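You operate a simulated robot arm through the tools that you are given. There is no shell and no other tool. Be economical: measure what you need, move in short steps, check, and stop when the job is done.

Carry out the task below with a simulated robot arm. There is one attempt and no reset: what you move stays moved.

Task
Probe both samples, rinsing between, and set the weaker one on REDO.
Fine: the cup with the blue band first, then the one with the yellow band; probe back in its pot; the other cup stays. Set down upright: cup with the blue band.

It is judged by the outcome, as a careful person would: the job done as asked, and still so three seconds after it is handed in. It fails if anything else is knocked over, pushed out of place, dropped, spilled or broken.

Robot
A 7-joint arm with a two-finger parallel gripper, fixed in place. Base frame: the origin is at the foot of the arm, x ahead of it, y to its left, z up; the work surface is at about z = 0.86. Units: m, degrees, N and s.
With the tool pointing down near the work surface it reaches from about 0.24 to 0.68 m from the base axis. Its first joint turns from -66.0 to 66.0 degrees. Payload 2.4 kg.
The tool frame sits at the grasp point between the pads (the TCP): z along the fingers, y along the line on which they close. The tips reach 0.03 m beyond it. Largest opening 0.094 m; finger width 0.028, thickness 0.01; the body of the gripper, 0.05 by 0.096 m, starts 0.055 m behind the TCP.
Orientation is told as [roll, pitch, yaw] about the base's x, y, z axes, in that order, counted from this pose: with the fingers straight down and closing along the base's y, the tool's x points along the base's -x, its y along +y and its z along -z.

Tools
- The arm moves only by the tool servo_tool. Its argument "deltas" is text: rows parted by semicolons, each of 6 numbers parted by spaces: the shift along the tool's x, y, z in units of 100 mm (1.0 is 100 mm), then the turn, a rotation vector about the tool's x, y, z in units of 60 degrees (1.0 is 60 degrees). In form: x y z rx ry rz; .... A call has 1 to 10 rows; each row is the pose to reach, as a shift and turn from the pose commanded when the call began, along the tool's axes at that moment. "fingers" is the gripper command, from -1 (shut) to 1 (fully open), values between in proportion, set as the call begins (left out, the last holds). A call with a number of a shift or a turn outside -1 to 1 is refused whole. Each row takes 0.2 s and may step no farther than 0.05 m and 8.6 degrees from the row before; otherwise, or with a gripper value out of range, the whole call is refused. Where a pose cannot be reached the arm comes as near as it can. A force on the tool above 40 N (or 10 N above the force at the start of the call, whichever is more), or a blocked arm, ends the call early, and 0.2 s more pass. Each finger travels about 0.153 m/s and halts on what it meets, pressing with about 39 N; the grip force reading is that of the motor and also rises with nothing between the fingers. The clock runs only during rows and for 0.2 s after the last one: add rows that repeat a pose to give the fingers time. It gives the time, the measured TCP pose, the force on the tool (base axes), the opening and the grip force at its end, in the units of the frame above (readings bear some noise), with the torque about the TCP (base axes, N m) and any sound that the robot's microphone picked up.
- Cameras (640 x 400 px; columns grow to the right, rows downward): "scene" is fixed at [0.0437, 0.4807, 1.4438]; the picture's right is [-0.67, -0.74, 0.00], its down [-0.43, 0.39, -0.81] and it looks along [0.60, -0.55, -0.58] (base axes); focal length 274 px, centre (320, 200). "wrist" rides on the gripper at [0.076, 0.014, -0.102] in the tool frame; the picture's right is [-0.18, 0.98, 0.00], its down [-0.75, -0.14, -0.64] and it looks along [-0.63, -0.12, 0.77] (tool axes); focal length 243 px, centre (320, 200). There is no depth. A picture from a camera that has moved, and an enlarged one, comes with that camera's place and axes in the base frame and with its lens.
- camera(camera): a new picture of that camera. The clock stands still meanwhile.
- enlarge(camera, box): a new picture of the part [left, top, right, bottom] of that camera's present view, enlarged. The clock stands still meanwhile.
- finish_job(): hands the job in; it is judged then, once.

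Work in short steps. Places have to be worked out from the pictures, the camera data and where the tool is seen: move nearer, look again, correct. Check each grasp and each placing, and mend what went wrong. You have 120 turns and 64 pictures in all, those below and enlarged ones among them. Open the gripper and draw the arm clear of the work before you hand the job in, unless the task says otherwise; then end with one line.

The tools are called as name(argument=value, ...) on one line, values as JSON. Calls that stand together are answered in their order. servo_tool: Moves the arm, as the interface text tells. Its arguments: {"type":"object","properties":{"deltas":{"type":"string"},"fingers":{"type":"number"}},"required":["deltas"]} The other tools are called the same way: camera (camera) takes a picture; enlarge (camera, box) takes an enlarged picture of a part of a camera's view; finish_job () hands the job in.

At the start:

```text
t: 0.0
tool_pos: [0.3289, 0.1873, 1.2956]
tcp_rot: [0.0, 0.0, 0.0]
ft_force: [0.3, 0.1, 0.2]
ft_torque: [0.0, -0.01, 0.03]
gripper_width: 0.0941
finger_force: 0.0
```

scene: 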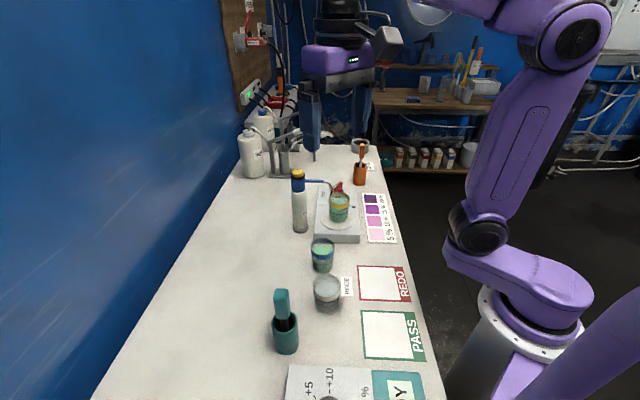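
wrist: 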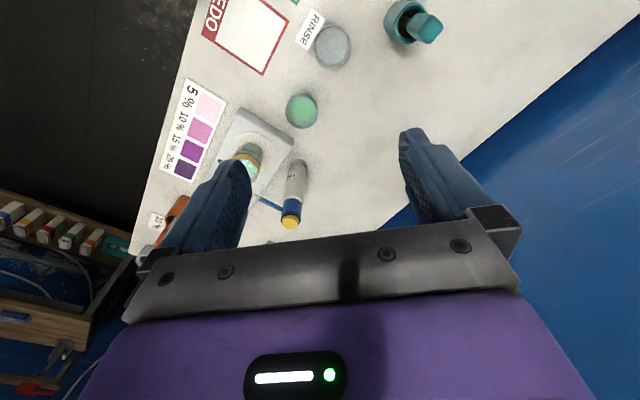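

I begin by looking closely at the work surface to identify the probe, cups, rinse pot and any scale or readouts.

enlarge(camera="scene", box=[230, 130, 430, 255])

enlarge(camera="scene", box=[240, 230, 450, 400])

enlarge(camera="wrist", box=[140, 0, 460, 240])

```text
3.20 times, centred on (330, 192) of scene
camera zoom: at [0.0437, 0.4807, 1.4438], right [-0.67, -0.74, 0.0], down [-0.43, 0.39, -0.81], along [0.6, -0.55, -0.58], focal length 878 px, centre (288, 224)
```

zoom: 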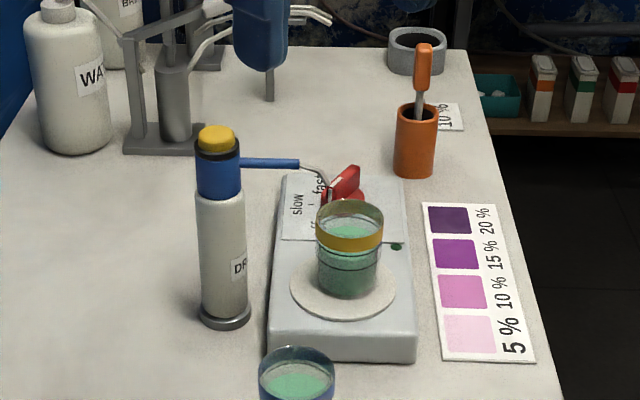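

```text
2.35 times, centred on (345, 315) of scene
camera zoom: at [0.0437, 0.4807, 1.4438], right [-0.67, -0.74, 0.0], down [-0.43, 0.39, -0.81], along [0.6, -0.55, -0.58], focal length 646 px, centre (261, -71)
```

zoom: 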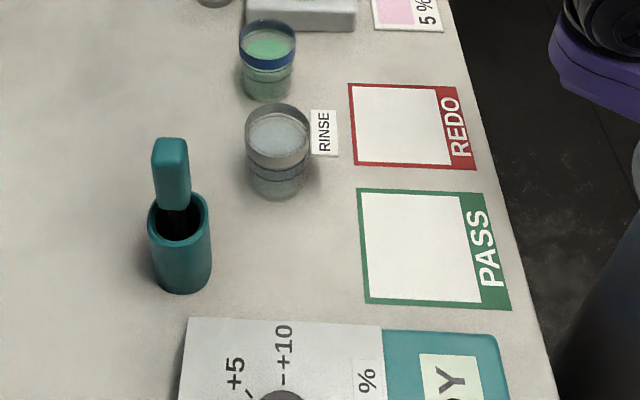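

```text
1.67 times, centred on (300, 120) of wrist
camera zoom: at [0.2532, 0.2016, 1.3985], right [0.18, 0.98, 0.0], down [0.75, -0.14, 0.64], along [0.63, -0.12, -0.77], focal length 404 px, centre (353, 333)
```

zoom: 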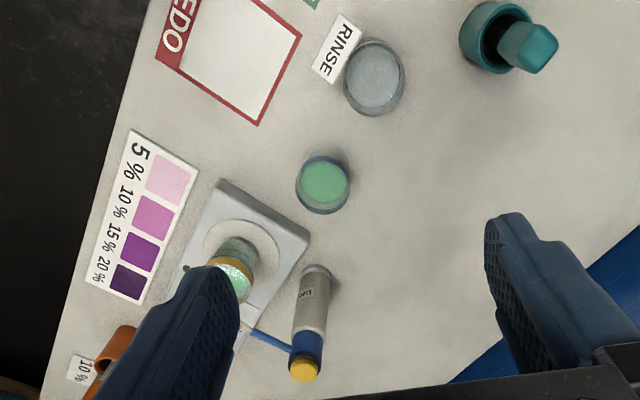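

The table holds a teal probe in a pot, the rinse cup, the blue-band cup and the yellow-band cup on the stirrer, plus a meter at the near left. I'll turn the wrist so its camera can see the meter and the near end.

servo_tool(deltas="0 0 0 0 0 -0.14; 0 0 0 0 0 -0.28; 0 0 0 0 0 -0.42; 0 0 0 0 0 -0.56; 0 0 0 0 0 -0.70; 0 0 0 0 0 -0.84; 0 0 0 0 0 -0.98")

camera(camera="wrist")

```text
t: 1.6
tool_pos: [0.3292, 0.1874, 1.2953]
tcp_rot: [0.0, 0.0, 58.8]
ft_force: [0.6, -0.8, -0.4]
ft_torque: [-0.03, 0.03, -0.01]
gripper_width: 0.094
finger_force: 0.0
```

```text
58 pictures are left
camera wrist: at [0.2779, 0.1295, 1.3982], right [-0.75, 0.66, 0.0], down [0.51, 0.57, 0.64], along [0.43, 0.48, -0.77], focal length 243 px, centre (320, 200)
```

wrist: 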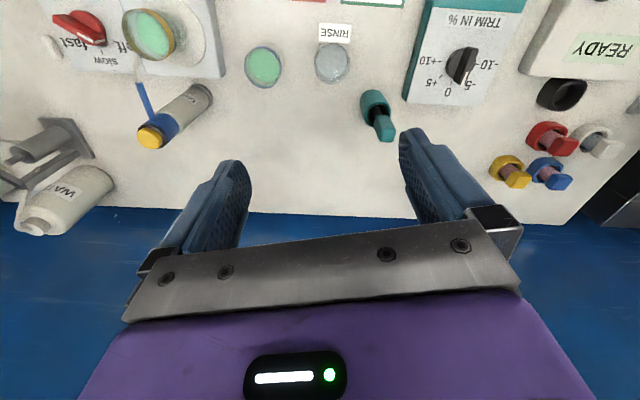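

There's a trim dial, a READY display and more items at the near end. I enlarge that part.

enlarge(camera="wrist", box=[340, 0, 640, 200])

enlarge(camera="wrist", box=[0, 0, 300, 200])

```text
2.00 times, centred on (490, 100) of wrist
camera zoom: at [0.2779, 0.1295, 1.3982], right [-0.75, 0.66, 0.0], down [0.51, 0.57, 0.64], along [0.43, 0.48, -0.77], focal length 485 px, centre (-20, 400)
```

zoom: 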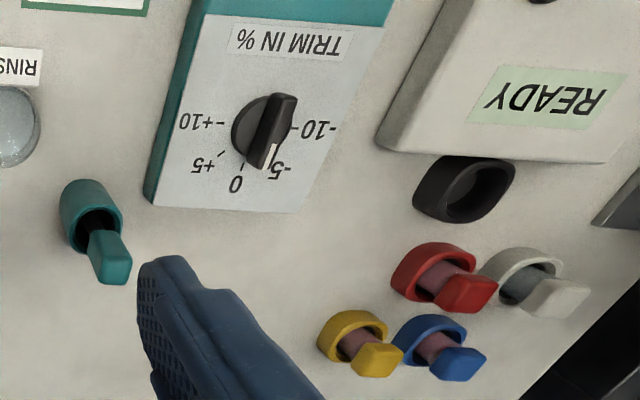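

```text
2.00 times, centred on (150, 100) of wrist
camera zoom: at [0.2779, 0.1295, 1.3982], right [-0.75, 0.66, 0.0], down [0.51, 0.57, 0.64], along [0.43, 0.48, -0.77], focal length 485 px, centre (660, 400)
```

zoom: 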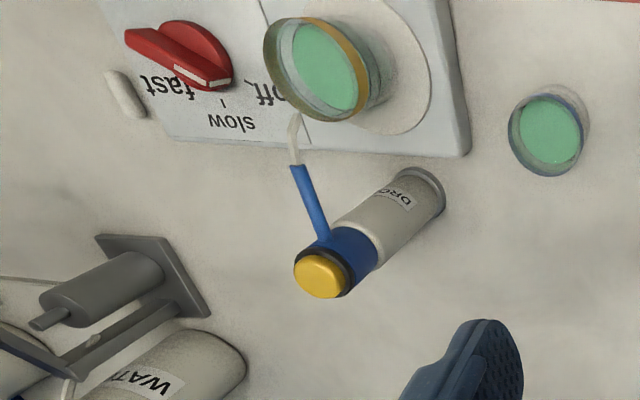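

The teal device's readout sits at the edge of the scene view; I check whether it's readable there.

enlarge(camera="scene", box=[280, 340, 440, 400])

```text
4.00 times, centred on (360, 370) of scene
camera zoom: at [0.0437, 0.4807, 1.4438], right [-0.67, -0.74, 0.0], down [-0.43, 0.39, -0.81], along [0.6, -0.55, -0.58], focal length 1098 px, centre (160, -480)
```

zoom: 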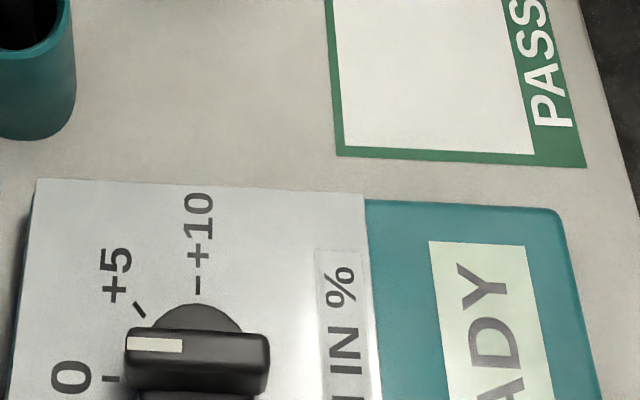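

The display reads READY. I back the wrist off and turn further to see the whole near end, including the meter face.

servo_tool(deltas="0.2 0 0 0 0 -0.14; 0.4 0 0 0 0 -0.28; 0.6 0 0 0 0 -0.42; 0.8 0 0 0 0 -0.56; 1.0 0 0 0 0 -0.70; 1.0 0 0 0 0 -0.84; 1.0 0 0 0 0 -0.98")

camera(camera="wrist")

```text
t: 3.2
tool_pos: [0.2792, 0.1017, 1.2947]
tcp_rot: [-0.1, -0.1, 117.9]
ft_force: [1.4, -0.5, 0.9]
ft_torque: [0.03, 0.0, 0.02]
gripper_width: 0.094
finger_force: 0.1
```

```text
54 pictures are left
camera wrist: at [0.3003, 0.0279, 1.3985], right [-0.96, -0.29, 0.0], down [-0.23, 0.73, 0.64], along [-0.19, 0.61, -0.77], focal length 243 px, centre (320, 200)
```

wrist: 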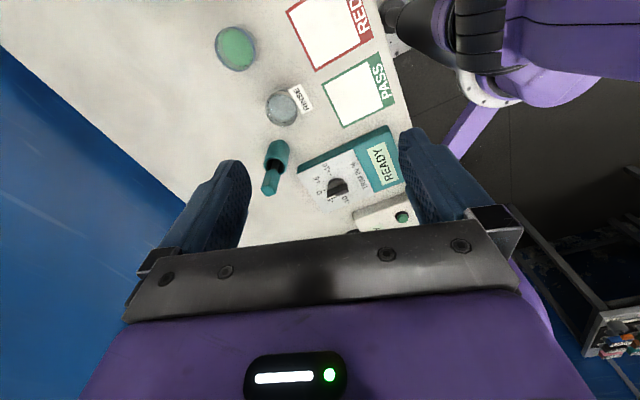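

The meter face is visible from here. I zoom in on the meter and probe.

enlarge(camera="wrist", box=[200, 70, 420, 240])

```text
2.35 times, centred on (310, 155) of wrist
camera zoom: at [0.3003, 0.0279, 1.3985], right [-0.96, -0.29, 0.0], down [-0.23, 0.73, 0.64], along [-0.19, 0.61, -0.77], focal length 571 px, centre (344, 306)
```

zoom: 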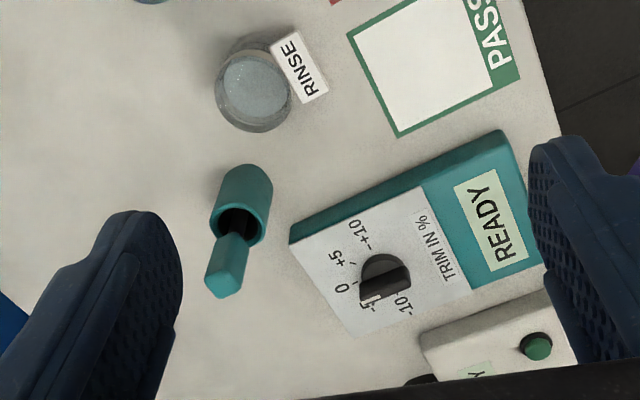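

Probe handle is around (0.307, 0.325), top at z≈1.04. I move above it, keeping well clear.

servo_tool(deltas="-0.3 -0.2 0.1 0 0 0; -0.6 -0.42 0.3 0 0 0; -0.92 -0.65 0.45 0 0 0")

servo_tool(deltas="-0.3 -0.2 0.1 0 0 0; -0.6 -0.42 0.3 0 0 0; -0.92 -0.64 0.45 0 0 0")

camera(camera="wrist")

enlarge(camera="scene", box=[230, 230, 390, 370])

```text
t: 4.0
tool_pos: [0.2933, 0.2117, 1.2541]
tcp_rot: [0.0, 0.0, 117.6]
ft_force: [0.2, 0.9, 0.4]
ft_torque: [-0.03, 0.03, -0.01]
gripper_width: 0.094
finger_force: 0.1
```

```text
t: 4.8
tool_pos: [0.3037, 0.3256, 1.2062]
tcp_rot: [0.0, 0.1, 117.6]
ft_force: [-0.5, -0.1, -0.3]
ft_torque: [-0.03, 0.02, -0.01]
gripper_width: 0.0942
finger_force: 0.0
```

```text
52 pictures are left
camera wrist: at [0.3264, 0.2517, 1.3087], right [-0.96, -0.29, 0.0], down [-0.22, 0.73, 0.64], along [-0.19, 0.61, -0.77], focal length 243 px, centre (320, 200)
```

wrist: 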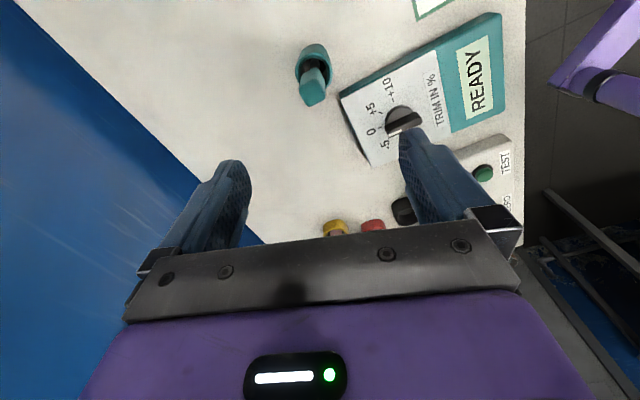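

```text
2.86 times, centred on (310, 300) of scene
camera zoom: at [0.0437, 0.4807, 1.4438], right [-0.67, -0.74, 0.0], down [-0.43, 0.39, -0.81], along [0.6, -0.55, -0.58], focal length 784 px, centre (349, -86)
```

zoom: 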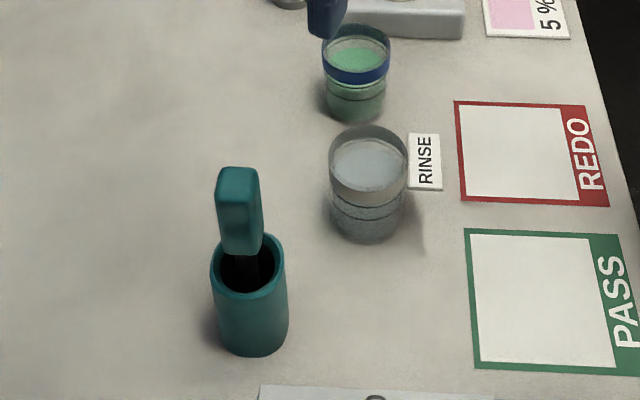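

I zoom the wrist view on the probe to get the handle's place and orientation precisely.

enlarge(camera="wrist", box=[260, 20, 380, 130])

```text
3.64 times, centred on (320, 75) of wrist
camera zoom: at [0.3264, 0.2517, 1.3087], right [-0.96, -0.29, 0.0], down [-0.22, 0.73, 0.64], along [-0.19, 0.61, -0.77], focal length 882 px, centre (320, 654)
```

zoom: 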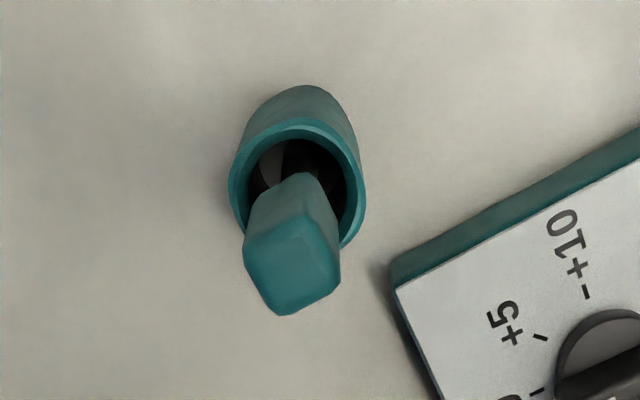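

The handle is about 22 mm square, turned 45°, centred near (0.309, 0.3295). I align to yaw 135° and descend to just above it.

servo_tool(deltas="-0.01 -0.065 0.3 0 0 -0.1; -0.01 -0.065 0.6 0 0 -0.2; -0.01 -0.065 0.95 0 0 -0.29; -0.01 -0.065 0.95 0 0 -0.29")

camera(camera="wrist")

enlarge(camera="scene", box=[230, 230, 390, 370])

```text
t: 5.8
tool_pos: [0.3101, 0.3285, 1.1074]
tcp_rot: [0.0, 0.0, 135.1]
ft_force: [-0.6, -0.5, -0.1]
ft_torque: [0.01, 0.01, 0.0]
gripper_width: 0.0939
finger_force: 0.1
```

```text
49 pictures are left
camera wrist: at [0.3542, 0.2649, 1.2106], right [-0.82, -0.57, 0.0], down [-0.43, 0.63, 0.64], along [-0.36, 0.53, -0.77], focal length 243 px, centre (320, 200)
```

wrist: 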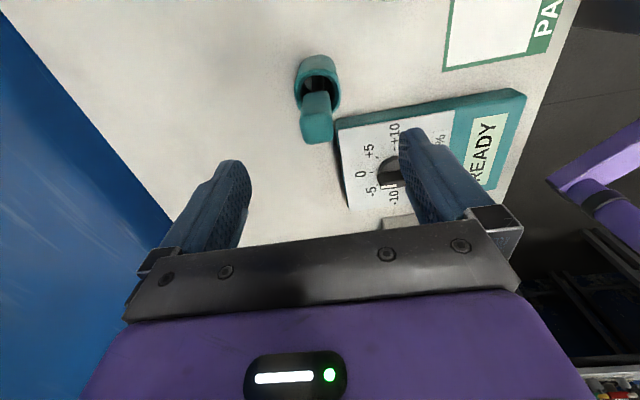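

```text
2.86 times, centred on (310, 300) of scene
camera zoom: at [0.0437, 0.4807, 1.4438], right [-0.67, -0.74, 0.0], down [-0.43, 0.39, -0.81], along [0.6, -0.55, -0.58], focal length 784 px, centre (349, -86)
```

zoom: 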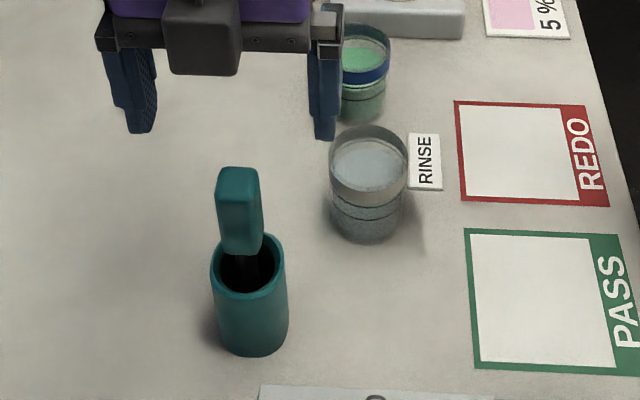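

The fingers straddle the handle. I descend to z≈1.0 with the fingers open.

servo_tool(deltas="-0.02 -0.01 0.4 0 0 0; -0.02 -0.01 0.8 0 0 0; -0.02 -0.01 1.0 0 0 0; -0.02 -0.01 1.0 0 0 0")

camera(camera="wrist")

enlarge(camera="scene", box=[230, 230, 390, 370])

```text
t: 6.8
tool_pos: [0.3101, 0.3294, 1.0095]
tcp_rot: [0.0, -0.1, 135.0]
ft_force: [0.4, -0.2, -0.3]
ft_torque: [-0.02, 0.04, 0.01]
gripper_width: 0.0938
finger_force: 0.0
```

```text
47 pictures are left
camera wrist: at [0.3532, 0.2664, 1.1122], right [-0.83, -0.56, 0.0], down [-0.43, 0.63, 0.64], along [-0.36, 0.53, -0.77], focal length 243 px, centre (320, 200)
```

wrist: 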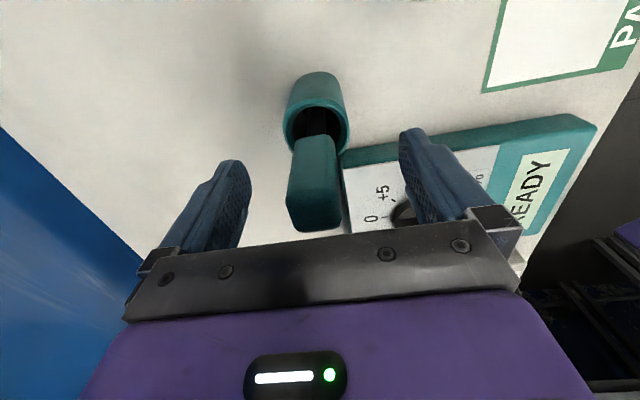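

```text
2.86 times, centred on (310, 300) of scene
camera zoom: at [0.0437, 0.4807, 1.4438], right [-0.67, -0.74, 0.0], down [-0.43, 0.39, -0.81], along [0.6, -0.55, -0.58], focal length 784 px, centre (349, -86)
```

zoom: 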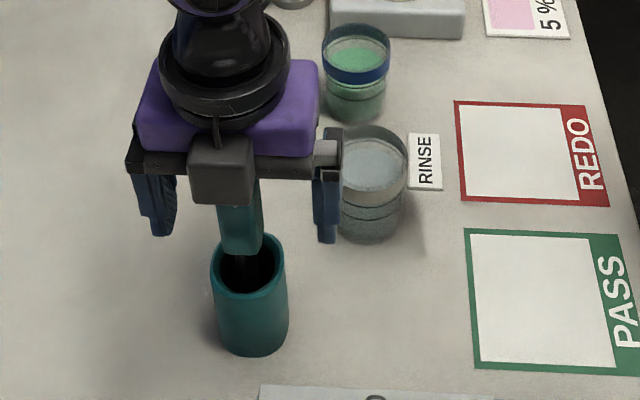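

The handle is centred between the pads. I close the fingers on it.

servo_tool(deltas="0 0 0.05 0 0 0; 0 0 0.05 0 0 0; 0 0 0.05 0 0 0; 0 0 0.05 0 0 0", fingers=-1)

```text
t: 7.8
tool_pos: [0.3106, 0.3287, 1.0063]
tcp_rot: [-0.2, 0.0, 135.0]
ft_force: [2.4, 2.3, 8.0]
ft_torque: [0.2, -0.32, -0.01]
gripper_width: 0.0297
finger_force: 38.1
```

Gripped at 30 mm. I lift straight up out of the pot.

servo_tool(deltas="0 0 -0.1 0 0 0; 0 0 -0.35 0 0 0; 0 0 -0.7 0 0 0; 0 0 -1.0 0 0 0")

servo_tool(deltas="0 0 -0.3 0 0 0; 0 0 -0.6 0 0 0; 0 0 -0.6 0 0 0")

camera(camera="scene")

camera(camera="wrist")

```text
t: 8.8
tool_pos: [0.3101, 0.3298, 1.1078]
tcp_rot: [0.0, 0.0, 134.9]
ft_force: [0.3, 0.8, -0.7]
ft_torque: [-0.03, -0.03, 0.04]
gripper_width: 0.0298
finger_force: 39.3
```

```text
t: 9.6
tool_pos: [0.3109, 0.3298, 1.1665]
tcp_rot: [-0.1, 0.0, 135.0]
ft_force: [0.2, 0.5, -2.6]
ft_torque: [0.05, 0.02, 0.0]
gripper_width: 0.0298
finger_force: 39.2
```

```text
45 pictures are left
```

scene: 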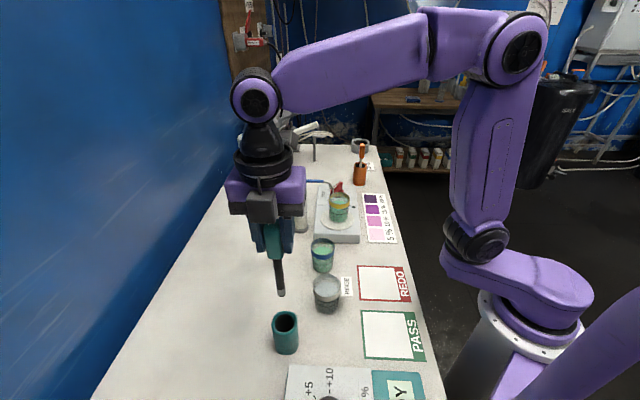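

```text
44 pictures are left
camera wrist: at [0.3545, 0.2667, 1.2691], right [-0.83, -0.56, 0.0], down [-0.43, 0.63, 0.64], along [-0.36, 0.53, -0.77], focal length 243 px, centre (320, 200)
```

wrist: 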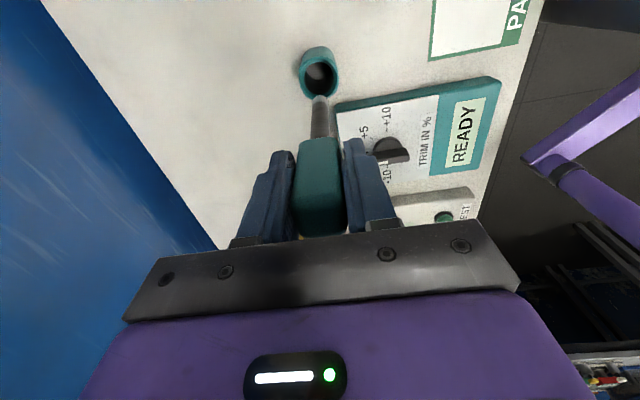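

The probe is held vertical, with its tip about 0.137 m below the TCP. I carry it high toward the blue-band cup, turning to yaw 105° so the display stays in the wrist view.

servo_tool(deltas="0.2 0.06 0 0 0 0.1; 0.4 0.12 0 0 0 0.2; 0.6 0.18 0 0 0 0.3; 0.8 0.24 0 0 0 0.4; 1.0 0.3 0 0 0 0.5; 1.0 0.3 0 0 0 0.5")

servo_tool(deltas="0.25 -0.05 0 0 0 0; 0.5 -0.1 0 0 0 0; 0.75 -0.15 0 0 0 0; 1.0 -0.2 0 0 0 0; 1.0 -0.2 0 0 0 0")

camera(camera="wrist")

enlarge(camera="scene", box=[230, 150, 430, 310])

```text
t: 11.0
tool_pos: [0.3614, 0.2386, 1.1661]
tcp_rot: [0.0, 0.0, 104.9]
ft_force: [-0.6, 0.2, -1.1]
ft_torque: [-0.04, 0.01, 0.01]
gripper_width: 0.0298
finger_force: 39.2
```

```text
t: 12.2
tool_pos: [0.4063, 0.1462, 1.1635]
tcp_rot: [0.0, 0.0, 105.0]
ft_force: [0.1, 0.4, -0.8]
ft_torque: [0.02, 0.01, 0.02]
gripper_width: 0.0296
finger_force: 38.9
```

```text
43 pictures are left
camera wrist: at [0.4119, 0.0699, 1.2674], right [-1.0, -0.08, 0.0], down [-0.06, 0.76, 0.64], along [-0.05, 0.64, -0.77], focal length 243 px, centre (320, 200)
```

wrist: 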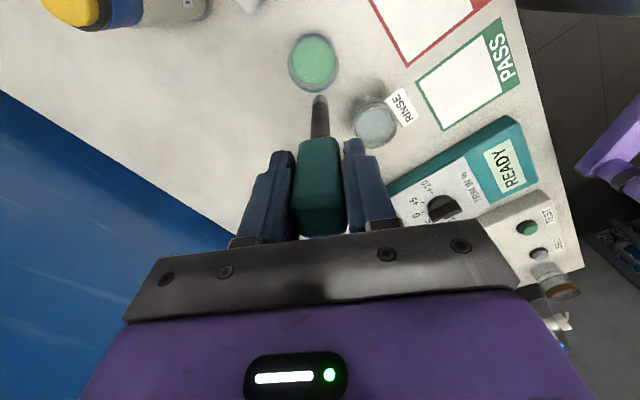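

```text
2.50 times, centred on (330, 230) of scene
camera zoom: at [0.0437, 0.4807, 1.4438], right [-0.67, -0.74, 0.0], down [-0.43, 0.39, -0.81], along [0.6, -0.55, -0.58], focal length 686 px, centre (295, 125)
```

zoom: 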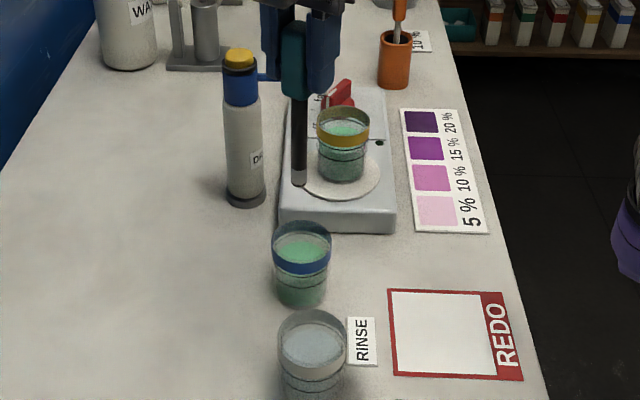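

The blue-band cup's centre works out at (0.413, 0.134), rim z≈0.928. I align the tip and lower until just above the rim, then check.

servo_tool(deltas="0.134 -0.037 0 0 0 0; 0.134 -0.037 0.3 0 0 0; 0.134 -0.037 0.65 0 0 0; 0.134 -0.037 0.65 0 0 0")

camera(camera="wrist")

enlarge(camera="scene", box=[280, 180, 380, 290])

```text
t: 13.2
tool_pos: [0.4137, 0.1337, 1.1003]
tcp_rot: [0.0, 0.0, 105.1]
ft_force: [-0.5, -0.2, -1.4]
ft_torque: [0.01, -0.04, 0.03]
gripper_width: 0.0299
finger_force: 38.3
```

```text
41 pictures are left
camera wrist: at [0.4194, 0.0575, 1.2032], right [-1.0, -0.08, 0.0], down [-0.06, 0.76, 0.64], along [-0.05, 0.64, -0.77], focal length 243 px, centre (320, 200)
```

wrist: 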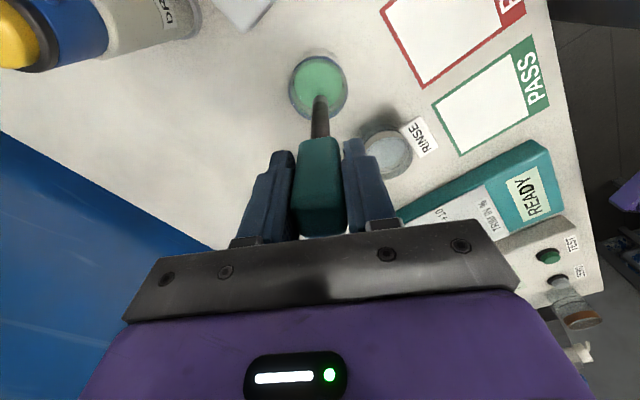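

```text
3.64 times, centred on (330, 235) of scene
camera zoom: at [0.0437, 0.4807, 1.4438], right [-0.67, -0.74, 0.0], down [-0.43, 0.39, -0.81], along [0.6, -0.55, -0.58], focal length 998 px, centre (284, 73)
```

zoom: 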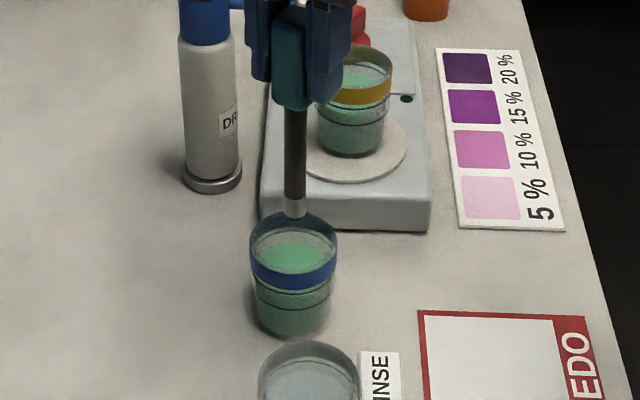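

The tip is centred over the cup. I lower it about 70 mm into the liquid, slowly, and wait a little.

servo_tool(deltas="0 0 0.2 0 0 0; 0 0 0.4 0 0 0; 0 0 0.55 0 0 0; 0 0 0.68 0 0 0; 0 0 0.68 0 0 0; 0 0 0.68 0 0 0; 0 0 0.68 0 0 0; 0 0 0.68 0 0 0")

camera(camera="wrist")

enlarge(camera="scene", box=[280, 180, 380, 290])

```text
t: 15.0
tool_pos: [0.4125, 0.1353, 1.0339]
tcp_rot: [0.0, 0.0, 105.0]
ft_force: [-0.1, 0.0, -0.6]
ft_torque: [0.01, 0.0, 0.0]
gripper_width: 0.0297
finger_force: 38.5
```

```text
39 pictures are left
camera wrist: at [0.4189, 0.0583, 1.1365], right [-1.0, -0.08, 0.0], down [-0.06, 0.76, 0.64], along [-0.05, 0.64, -0.77], focal length 243 px, centre (320, 200)
```

wrist: 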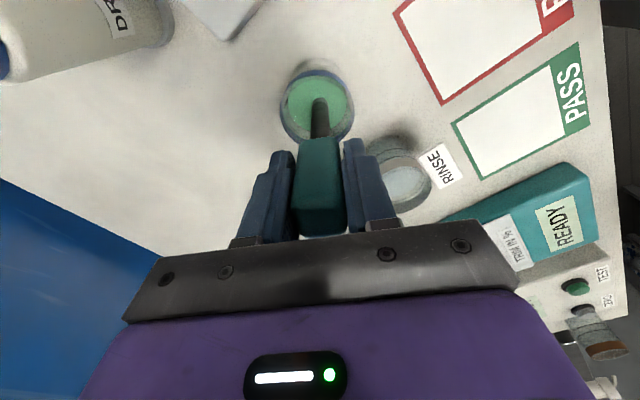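

```text
3.64 times, centred on (330, 235) of scene
camera zoom: at [0.0437, 0.4807, 1.4438], right [-0.67, -0.74, 0.0], down [-0.43, 0.39, -0.81], along [0.6, -0.55, -0.58], focal length 998 px, centre (284, 73)
```

zoom: 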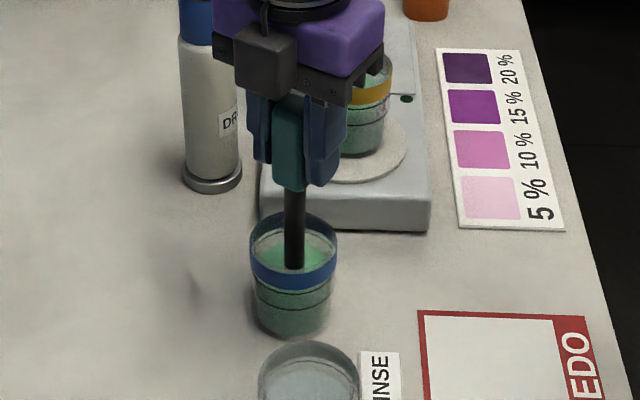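

The tip is just in the liquid but the display still says READY. I go 12 mm deeper and wait.

servo_tool(deltas="0 0 0.06 0 0 0; 0 0 0.12 0 0 0; 0 0 0.12 0 0 0; 0 0 0.12 0 0 0; 0 0 0.12 0 0 0; 0 0 0.12 0 0 0; 0 0 0.12 0 0 0; 0 0 0.12 0 0 0; 0 0 0.12 0 0 0; 0 0 0.12 0 0 0")

camera(camera="wrist")

```text
t: 17.2
tool_pos: [0.4142, 0.135, 1.0227]
tcp_rot: [0.0, 0.0, 105.0]
ft_force: [0.1, -0.3, -0.8]
ft_torque: [0.0, 0.0, 0.02]
gripper_width: 0.0296
finger_force: 39.2
```

```text
37 pictures are left
camera wrist: at [0.419, 0.0583, 1.1245], right [-1.0, -0.08, 0.0], down [-0.06, 0.76, 0.64], along [-0.05, 0.64, -0.77], focal length 243 px, centre (320, 200)
```

wrist: 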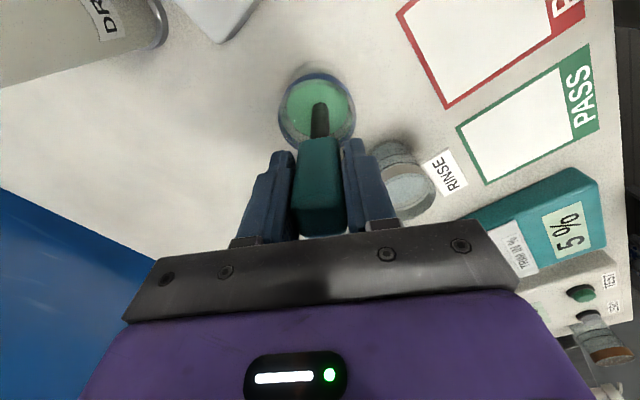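

The display changed; I zoom in to read it precisely, and take a second look after a moment for settling.

servo_tool(deltas="0 0 0 0 0 0; 0 0 0 0 0 0; 0 0 0 0 0 0; 0 0 0 0 0 0; 0 0 0 0 0 0; 0 0 0 0 0 0")

enlarge(camera="wrist", box=[500, 170, 620, 280])

```text
t: 18.6
tool_pos: [0.413, 0.1341, 1.0213]
tcp_rot: [0.0, 0.1, 104.9]
ft_force: [0.8, 0.0, -1.2]
ft_torque: [0.04, 0.0, -0.02]
gripper_width: 0.0293
finger_force: 38.7
```

```text
3.64 times, centred on (560, 225) of wrist
camera zoom: at [0.419, 0.0583, 1.1245], right [-1.0, -0.08, 0.0], down [-0.06, 0.76, 0.64], along [-0.05, 0.64, -0.77], focal length 882 px, centre (-553, 109)
```

zoom: 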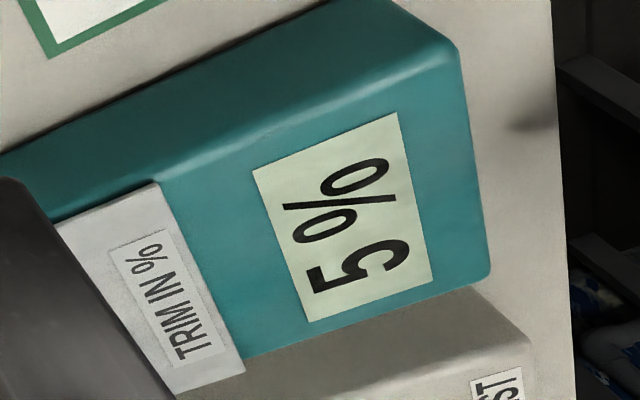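

Blue band reads a steady 5 %. I lift out and go over the rinse cup, estimated at (0.315, 0.209).

servo_tool(deltas="0 0 -0.3 0 0 0; 0 0 -0.6 0 0 0; 0 0 -0.9 0 0 0; 0 0 -1.0 0 0 0; 0 0 -1.0 0 0 0; 0 0 -1.0 0 0 0")

servo_tool(deltas="-0.2 0.15 -0.05 0 0 0; -0.4 0.3 -0.1 0 0 0; -0.6 0.45 -0.1 0 0 0; -0.8 0.6 -0.1 0 0 0; -0.98 0.75 -0.1 0 0 0; -0.98 0.75 -0.1 0 0 0")

camera(camera="wrist")

enlarge(camera="scene", box=[270, 210, 380, 330])

```text
t: 20.0
tool_pos: [0.4149, 0.1345, 1.1209]
tcp_rot: [0.0, -0.1, 105.1]
ft_force: [-0.3, -0.8, -0.3]
ft_torque: [-0.01, 0.0, 0.0]
gripper_width: 0.0296
finger_force: 38.8
```

```text
t: 21.4
tool_pos: [0.3157, 0.2092, 1.1309]
tcp_rot: [0.0, 0.0, 105.1]
ft_force: [0.5, -0.3, -1.4]
ft_torque: [-0.01, 0.0, -0.01]
gripper_width: 0.0297
finger_force: 39.2
```

```text
35 pictures are left
camera wrist: at [0.3217, 0.1327, 1.2336], right [-1.0, -0.08, 0.0], down [-0.06, 0.76, 0.64], along [-0.05, 0.64, -0.77], focal length 243 px, centre (320, 200)
```

wrist: 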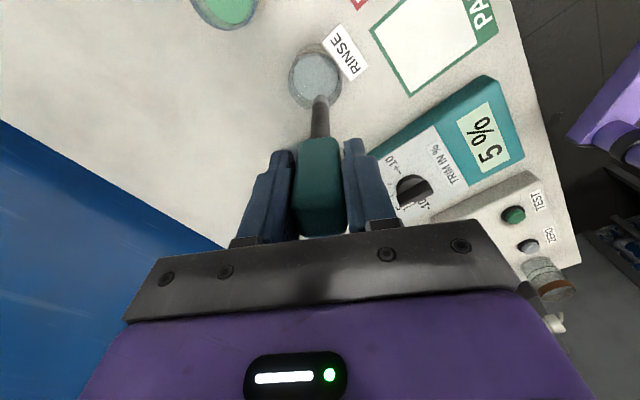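

```text
3.33 times, centred on (325, 270) of scene
camera zoom: at [0.0436, 0.4808, 1.4438], right [-0.67, -0.74, 0.0], down [-0.43, 0.39, -0.81], along [0.6, -0.55, -0.58], focal length 915 px, centre (303, -33)
```

zoom: 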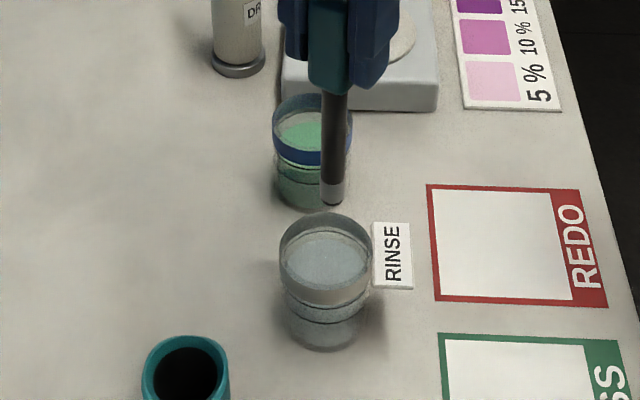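

The reading latches, which is handy. The rinse cup centre refines to (0.322, 0.204); I shift slightly and lower in, then swirl up and down.

servo_tool(deltas="0.065 -0.045 0 0 0 0; 0.065 -0.045 0.3 0 0 0; 0.065 -0.045 0.5 0 0 0; 0.065 -0.045 0.7 0 0 0; 0.065 -0.045 0.9 0 0 0; 0.065 -0.045 1.0 0 0 0; 0.065 -0.045 1.0 0 0 0")

servo_tool(deltas="0 0 0.1 0 0 0; 0 0 0.1 0 0 0; 0 0 0.1 0 0 0; 0 0 0 0 0 0; 0 0 -0.1 0 0 0; 0 0 0 0 0 0; 0 0 0.1 0 0 0; 0 0 0.1 0 0 0; 0 0 0.1 0 0 0; 0 0 0.1 0 0 0")

camera(camera="wrist")

```text
t: 23.0
tool_pos: [0.3214, 0.2044, 1.0317]
tcp_rot: [0.1, 0.0, 105.1]
ft_force: [0.8, -0.6, -1.3]
ft_torque: [0.01, 0.0, 0.03]
gripper_width: 0.0297
finger_force: 39.0
```

```text
t: 25.2
tool_pos: [0.3223, 0.2047, 1.021]
tcp_rot: [0.0, -0.1, 105.0]
ft_force: [-0.3, 0.3, -1.9]
ft_torque: [-0.02, -0.02, 0.0]
gripper_width: 0.0299
finger_force: 38.8
```

```text
33 pictures are left
camera wrist: at [0.3273, 0.128, 1.1236], right [-1.0, -0.08, 0.0], down [-0.06, 0.76, 0.64], along [-0.05, 0.64, -0.77], focal length 243 px, centre (320, 200)
```

wrist: 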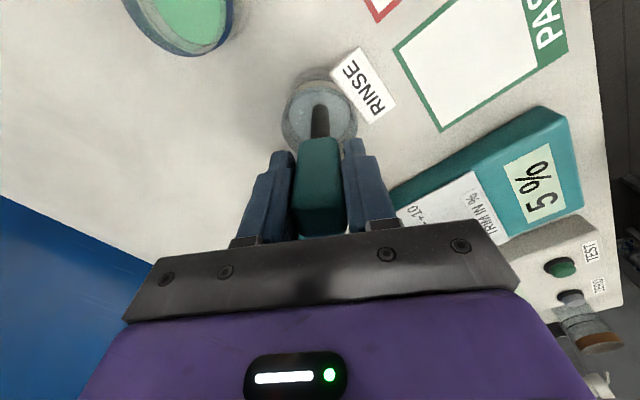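

The display still shows 5 %. I go 5 mm deeper and hold a while longer to be sure of the rinse, then check.

servo_tool(deltas="0 0 0.05 0 0 0; 0 0 0.05 0 0 0; 0 0 0.05 0 0 0; 0 0 0.05 0 0 0; 0 0 0.05 0 0 0; 0 0 0.05 0 0 0; 0 0 0.05 0 0 0; 0 0 0.05 0 0 0; 0 0 0.05 0 0 0; 0 0 0.05 0 0 0")

camera(camera="wrist")

enlarge(camera="scene", box=[270, 210, 380, 330])

```text
t: 27.4
tool_pos: [0.3208, 0.2042, 1.0173]
tcp_rot: [0.0, 0.0, 105.1]
ft_force: [0.8, 1.3, -1.3]
ft_torque: [-0.02, -0.01, -0.01]
gripper_width: 0.0296
finger_force: 38.5
```

```text
32 pictures are left
camera wrist: at [0.3272, 0.1278, 1.1187], right [-1.0, -0.08, 0.0], down [-0.06, 0.76, 0.64], along [-0.05, 0.64, -0.77], focal length 243 px, centre (320, 200)
```

wrist: 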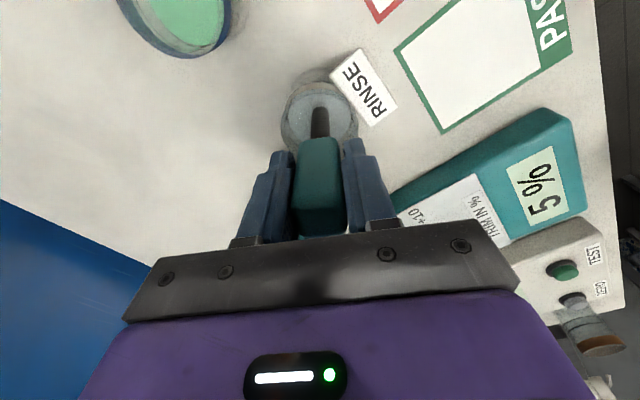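

```text
3.33 times, centred on (325, 270) of scene
camera zoom: at [0.0437, 0.4807, 1.4438], right [-0.67, -0.74, 0.0], down [-0.43, 0.39, -0.81], along [0.6, -0.55, -0.58], focal length 915 px, centre (303, -33)
```

zoom: 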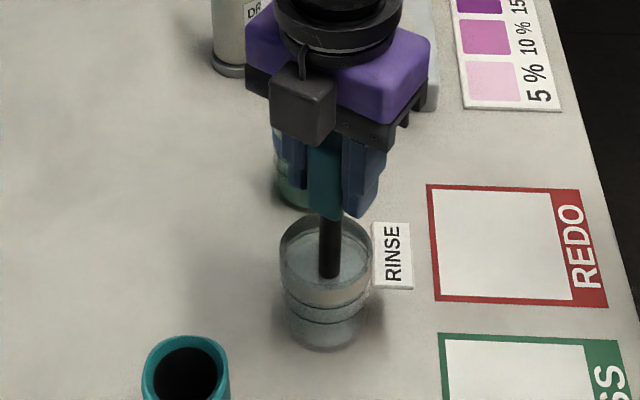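

The probe tip is clearly submerged in the rinse, so it's rinsed (the meter just holds its last value). I lift out high and approach the yellow cup from the robot side, well clear of the dropper's nozzle.

servo_tool(deltas="0 0 -0.3 0 0 0; 0 0 -0.6 0 0 0; 0 0 -0.9 0 0 0; 0 0 -1.0 0 0 0; 0 0 -1.0 0 0 0; 0 0 -1.0 0 0 0")

servo_tool(deltas="0 0 -0.4 0 0 0; 0.3 -0.05 -0.7 0 0 0; 0.6 -0.1 -0.85 0 0 0; 0.85 -0.15 -0.85 0 0 0")

servo_tool(deltas="0.4 -0.05 0 0 0 0; 0.8 -0.1 0 0 0 0; 0.85 -0.15 0 0 0 0")

servo_tool(deltas="0.4 -0.05 0 0 0 0; 0.8 -0.1 0 0 0 0; 0.85 -0.15 0 0 0 0")

camera(camera="wrist")

enlarge(camera="scene", box=[270, 120, 400, 250])

```text
t: 28.8
tool_pos: [0.3224, 0.2041, 1.1174]
tcp_rot: [0.1, -0.1, 105.1]
ft_force: [0.8, -0.2, -1.2]
ft_torque: [-0.03, -0.01, 0.0]
gripper_width: 0.0298
finger_force: 39.1
```

```text
t: 29.8
tool_pos: [0.3603, 0.1261, 1.2029]
tcp_rot: [0.0, -0.1, 105.0]
ft_force: [0.0, -0.9, -1.1]
ft_torque: [0.02, 0.03, -0.01]
gripper_width: 0.0297
finger_force: 39.2
```

```text
t: 30.6
tool_pos: [0.3944, 0.0499, 1.2006]
tcp_rot: [0.0, 0.0, 105.0]
ft_force: [0.5, 0.0, -0.9]
ft_torque: [0.03, -0.02, 0.03]
gripper_width: 0.0296
finger_force: 39.2
```

```text
t: 31.4
tool_pos: [0.4314, -0.0282, 1.2033]
tcp_rot: [0.1, 0.0, 104.9]
ft_force: [1.6, -1.2, -0.6]
ft_torque: [0.02, -0.01, -0.03]
gripper_width: 0.0298
finger_force: 38.7
```

```text
30 pictures are left
camera wrist: at [0.4371, -0.1057, 1.3051], right [-1.0, -0.08, 0.0], down [-0.06, 0.76, 0.64], along [-0.05, 0.64, -0.77], focal length 243 px, centre (320, 200)
```

wrist: 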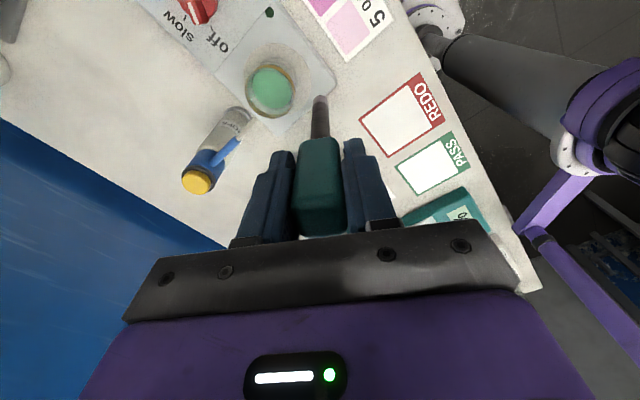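

```text
3.08 times, centred on (335, 185) of scene
camera zoom: at [0.0437, 0.4807, 1.4438], right [-0.67, -0.74, 0.0], down [-0.43, 0.39, -0.81], along [0.6, -0.55, -0.58], focal length 844 px, centre (274, 246)
```

zoom: 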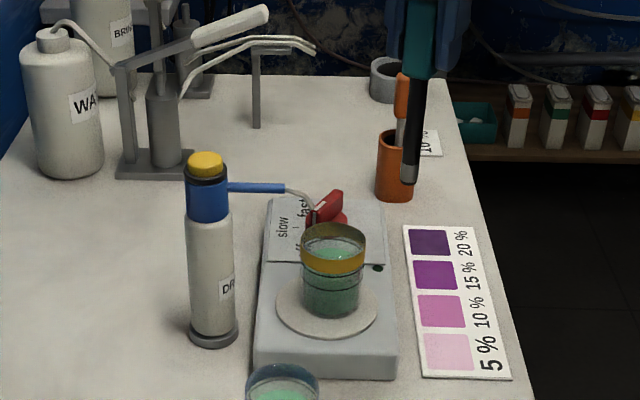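

I zoom the wrist view on the yellow cup and nozzle to fix their places.

enlarge(camera="wrist", box=[170, 20, 350, 200])

```text
2.22 times, centred on (260, 110) of wrist
camera zoom: at [0.4371, -0.1057, 1.3051], right [-1.0, -0.08, 0.0], down [-0.06, 0.76, 0.64], along [-0.05, 0.64, -0.77], focal length 539 px, centre (453, 400)
```

zoom: 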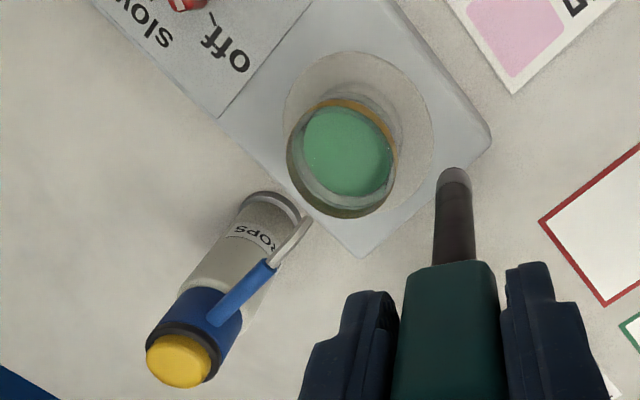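

The nozzle tip hangs near the +x,+y rim of the cup at z≈1.0–1.03, so I'll insert the probe on the opposite side. I turn to yaw 45° so the fingers lie crosswise to the nozzle.

servo_tool(deltas="0 0 0 0 0 0.125; 0 0 0 0 0 0.25; 0 0 0 0 0 0.375; 0 0 0 0 0 0.5; 0 0 0 0 0 0.625; 0 0 0 0 0 0.75; 0 0 0 0 0 0.875; 0 0 0 0 0 1.0; 0 0 0 0 0 1.0")

camera(camera="wrist")

```text
t: 33.4
tool_pos: [0.4321, -0.0286, 1.2008]
tcp_rot: [0.0, 0.0, 44.9]
ft_force: [-0.1, -0.5, -1.6]
ft_torque: [0.02, 0.0, -0.03]
gripper_width: 0.0297
finger_force: 39.3
```

```text
27 pictures are left
camera wrist: at [0.3667, -0.0727, 1.3036], right [-0.56, 0.83, 0.0], down [0.63, 0.43, 0.64], along [0.53, 0.36, -0.77], focal length 243 px, centre (320, 200)
```

wrist: 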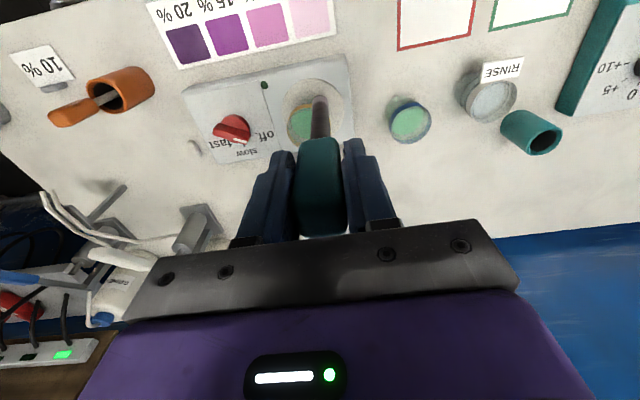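

enlarge(camera="wrist", box=[250, 60, 390, 180])

```text
3.33 times, centred on (320, 120) of wrist
camera zoom: at [0.3667, -0.0727, 1.3036], right [-0.56, 0.83, 0.0], down [0.63, 0.43, 0.64], along [0.53, 0.36, -0.77], focal length 809 px, centre (320, 467)
```

zoom: 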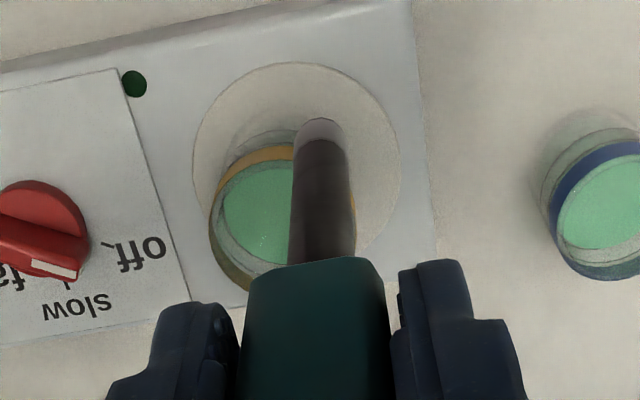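

The cup's centre is (0.492, -0.006). I move the probe over its near side at (0.480, -0.018) and lower a bit to check against the nozzle.

servo_tool(deltas="-0.2 -0.13 0 0 0 0; -0.414 -0.264 0 0 0 0; -0.414 -0.264 0.25 0 0 0; -0.414 -0.264 0.5 0 0 0; -0.414 -0.264 0.5 0 0 0")

enlarge(camera="wrist", box=[220, 50, 420, 230])

enlarge(camera="scene", box=[280, 130, 390, 240])

```text
t: 34.6
tool_pos: [0.4781, -0.0198, 1.1503]
tcp_rot: [0.0, 0.0, 45.0]
ft_force: [0.3, 0.6, -1.5]
ft_torque: [-0.01, -0.01, 0.0]
gripper_width: 0.0294
finger_force: 39.2
```

```text
2.22 times, centred on (320, 140) of wrist
camera zoom: at [0.4149, -0.062, 1.2529], right [-0.56, 0.83, 0.0], down [0.63, 0.43, 0.64], along [0.53, 0.36, -0.77], focal length 539 px, centre (320, 333)
```

zoom: 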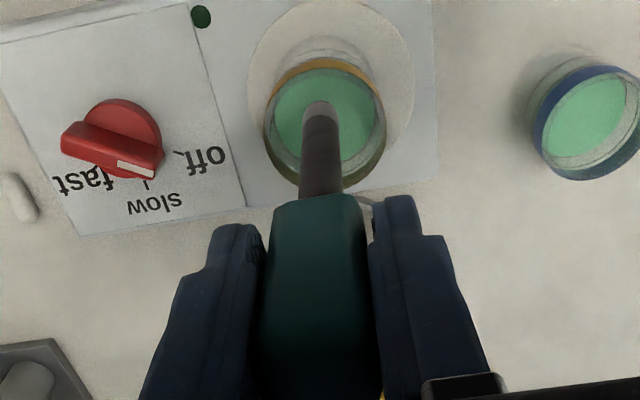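

```text
3.64 times, centred on (335, 185) of scene
camera zoom: at [0.0437, 0.4807, 1.4438], right [-0.67, -0.74, 0.0], down [-0.43, 0.39, -0.81], along [0.6, -0.55, -0.58], focal length 998 px, centre (266, 254)
```

zoom: 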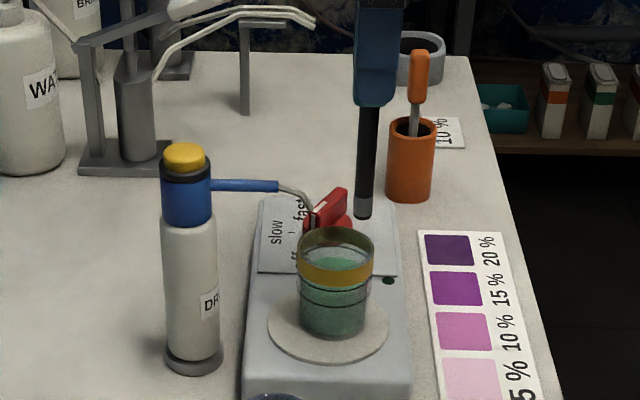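

The tip is over the near side of the cup, with the nozzle tube about 35 mm beyond. I nudge 6 mm toward centre and lower to just in the cup, watching for contact.

servo_tool(deltas="-0.06 0 0 0 0 0; -0.06 0 0.2 0 0 0; -0.06 0 0.4 0 0 0; -0.06 0 0.55 0 0 0; -0.06 0 0.65 0 0 0; -0.06 0 0.65 0 0 0")

enlarge(camera="scene", box=[280, 130, 390, 240])

enlarge(camera="wrist", box=[220, 50, 420, 230])

```text
t: 36.0
tool_pos: [0.4843, -0.0145, 1.0835]
tcp_rot: [0.0, 0.0, 45.0]
ft_force: [-0.1, 0.1, -1.7]
ft_torque: [-0.03, -0.01, -0.02]
gripper_width: 0.0298
finger_force: 39.7
```

```text
3.64 times, centred on (335, 185) of scene
camera zoom: at [0.0437, 0.4807, 1.4438], right [-0.67, -0.74, 0.0], down [-0.43, 0.39, -0.81], along [0.6, -0.55, -0.58], focal length 998 px, centre (266, 254)
```

zoom: 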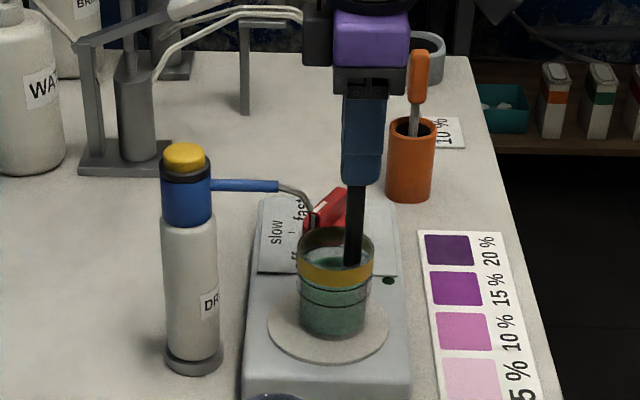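

```text
2.22 times, centred on (320, 140) of wrist
camera zoom: at [0.419, -0.0578, 1.1868], right [-0.56, 0.83, 0.0], down [0.63, 0.43, 0.64], along [0.53, 0.36, -0.77], focal length 539 px, centre (320, 333)
```

zoom: 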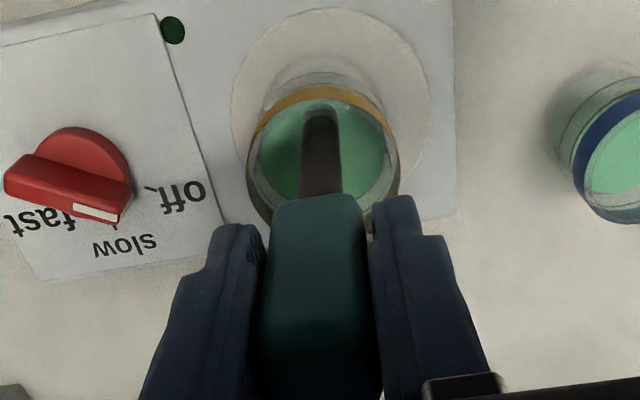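

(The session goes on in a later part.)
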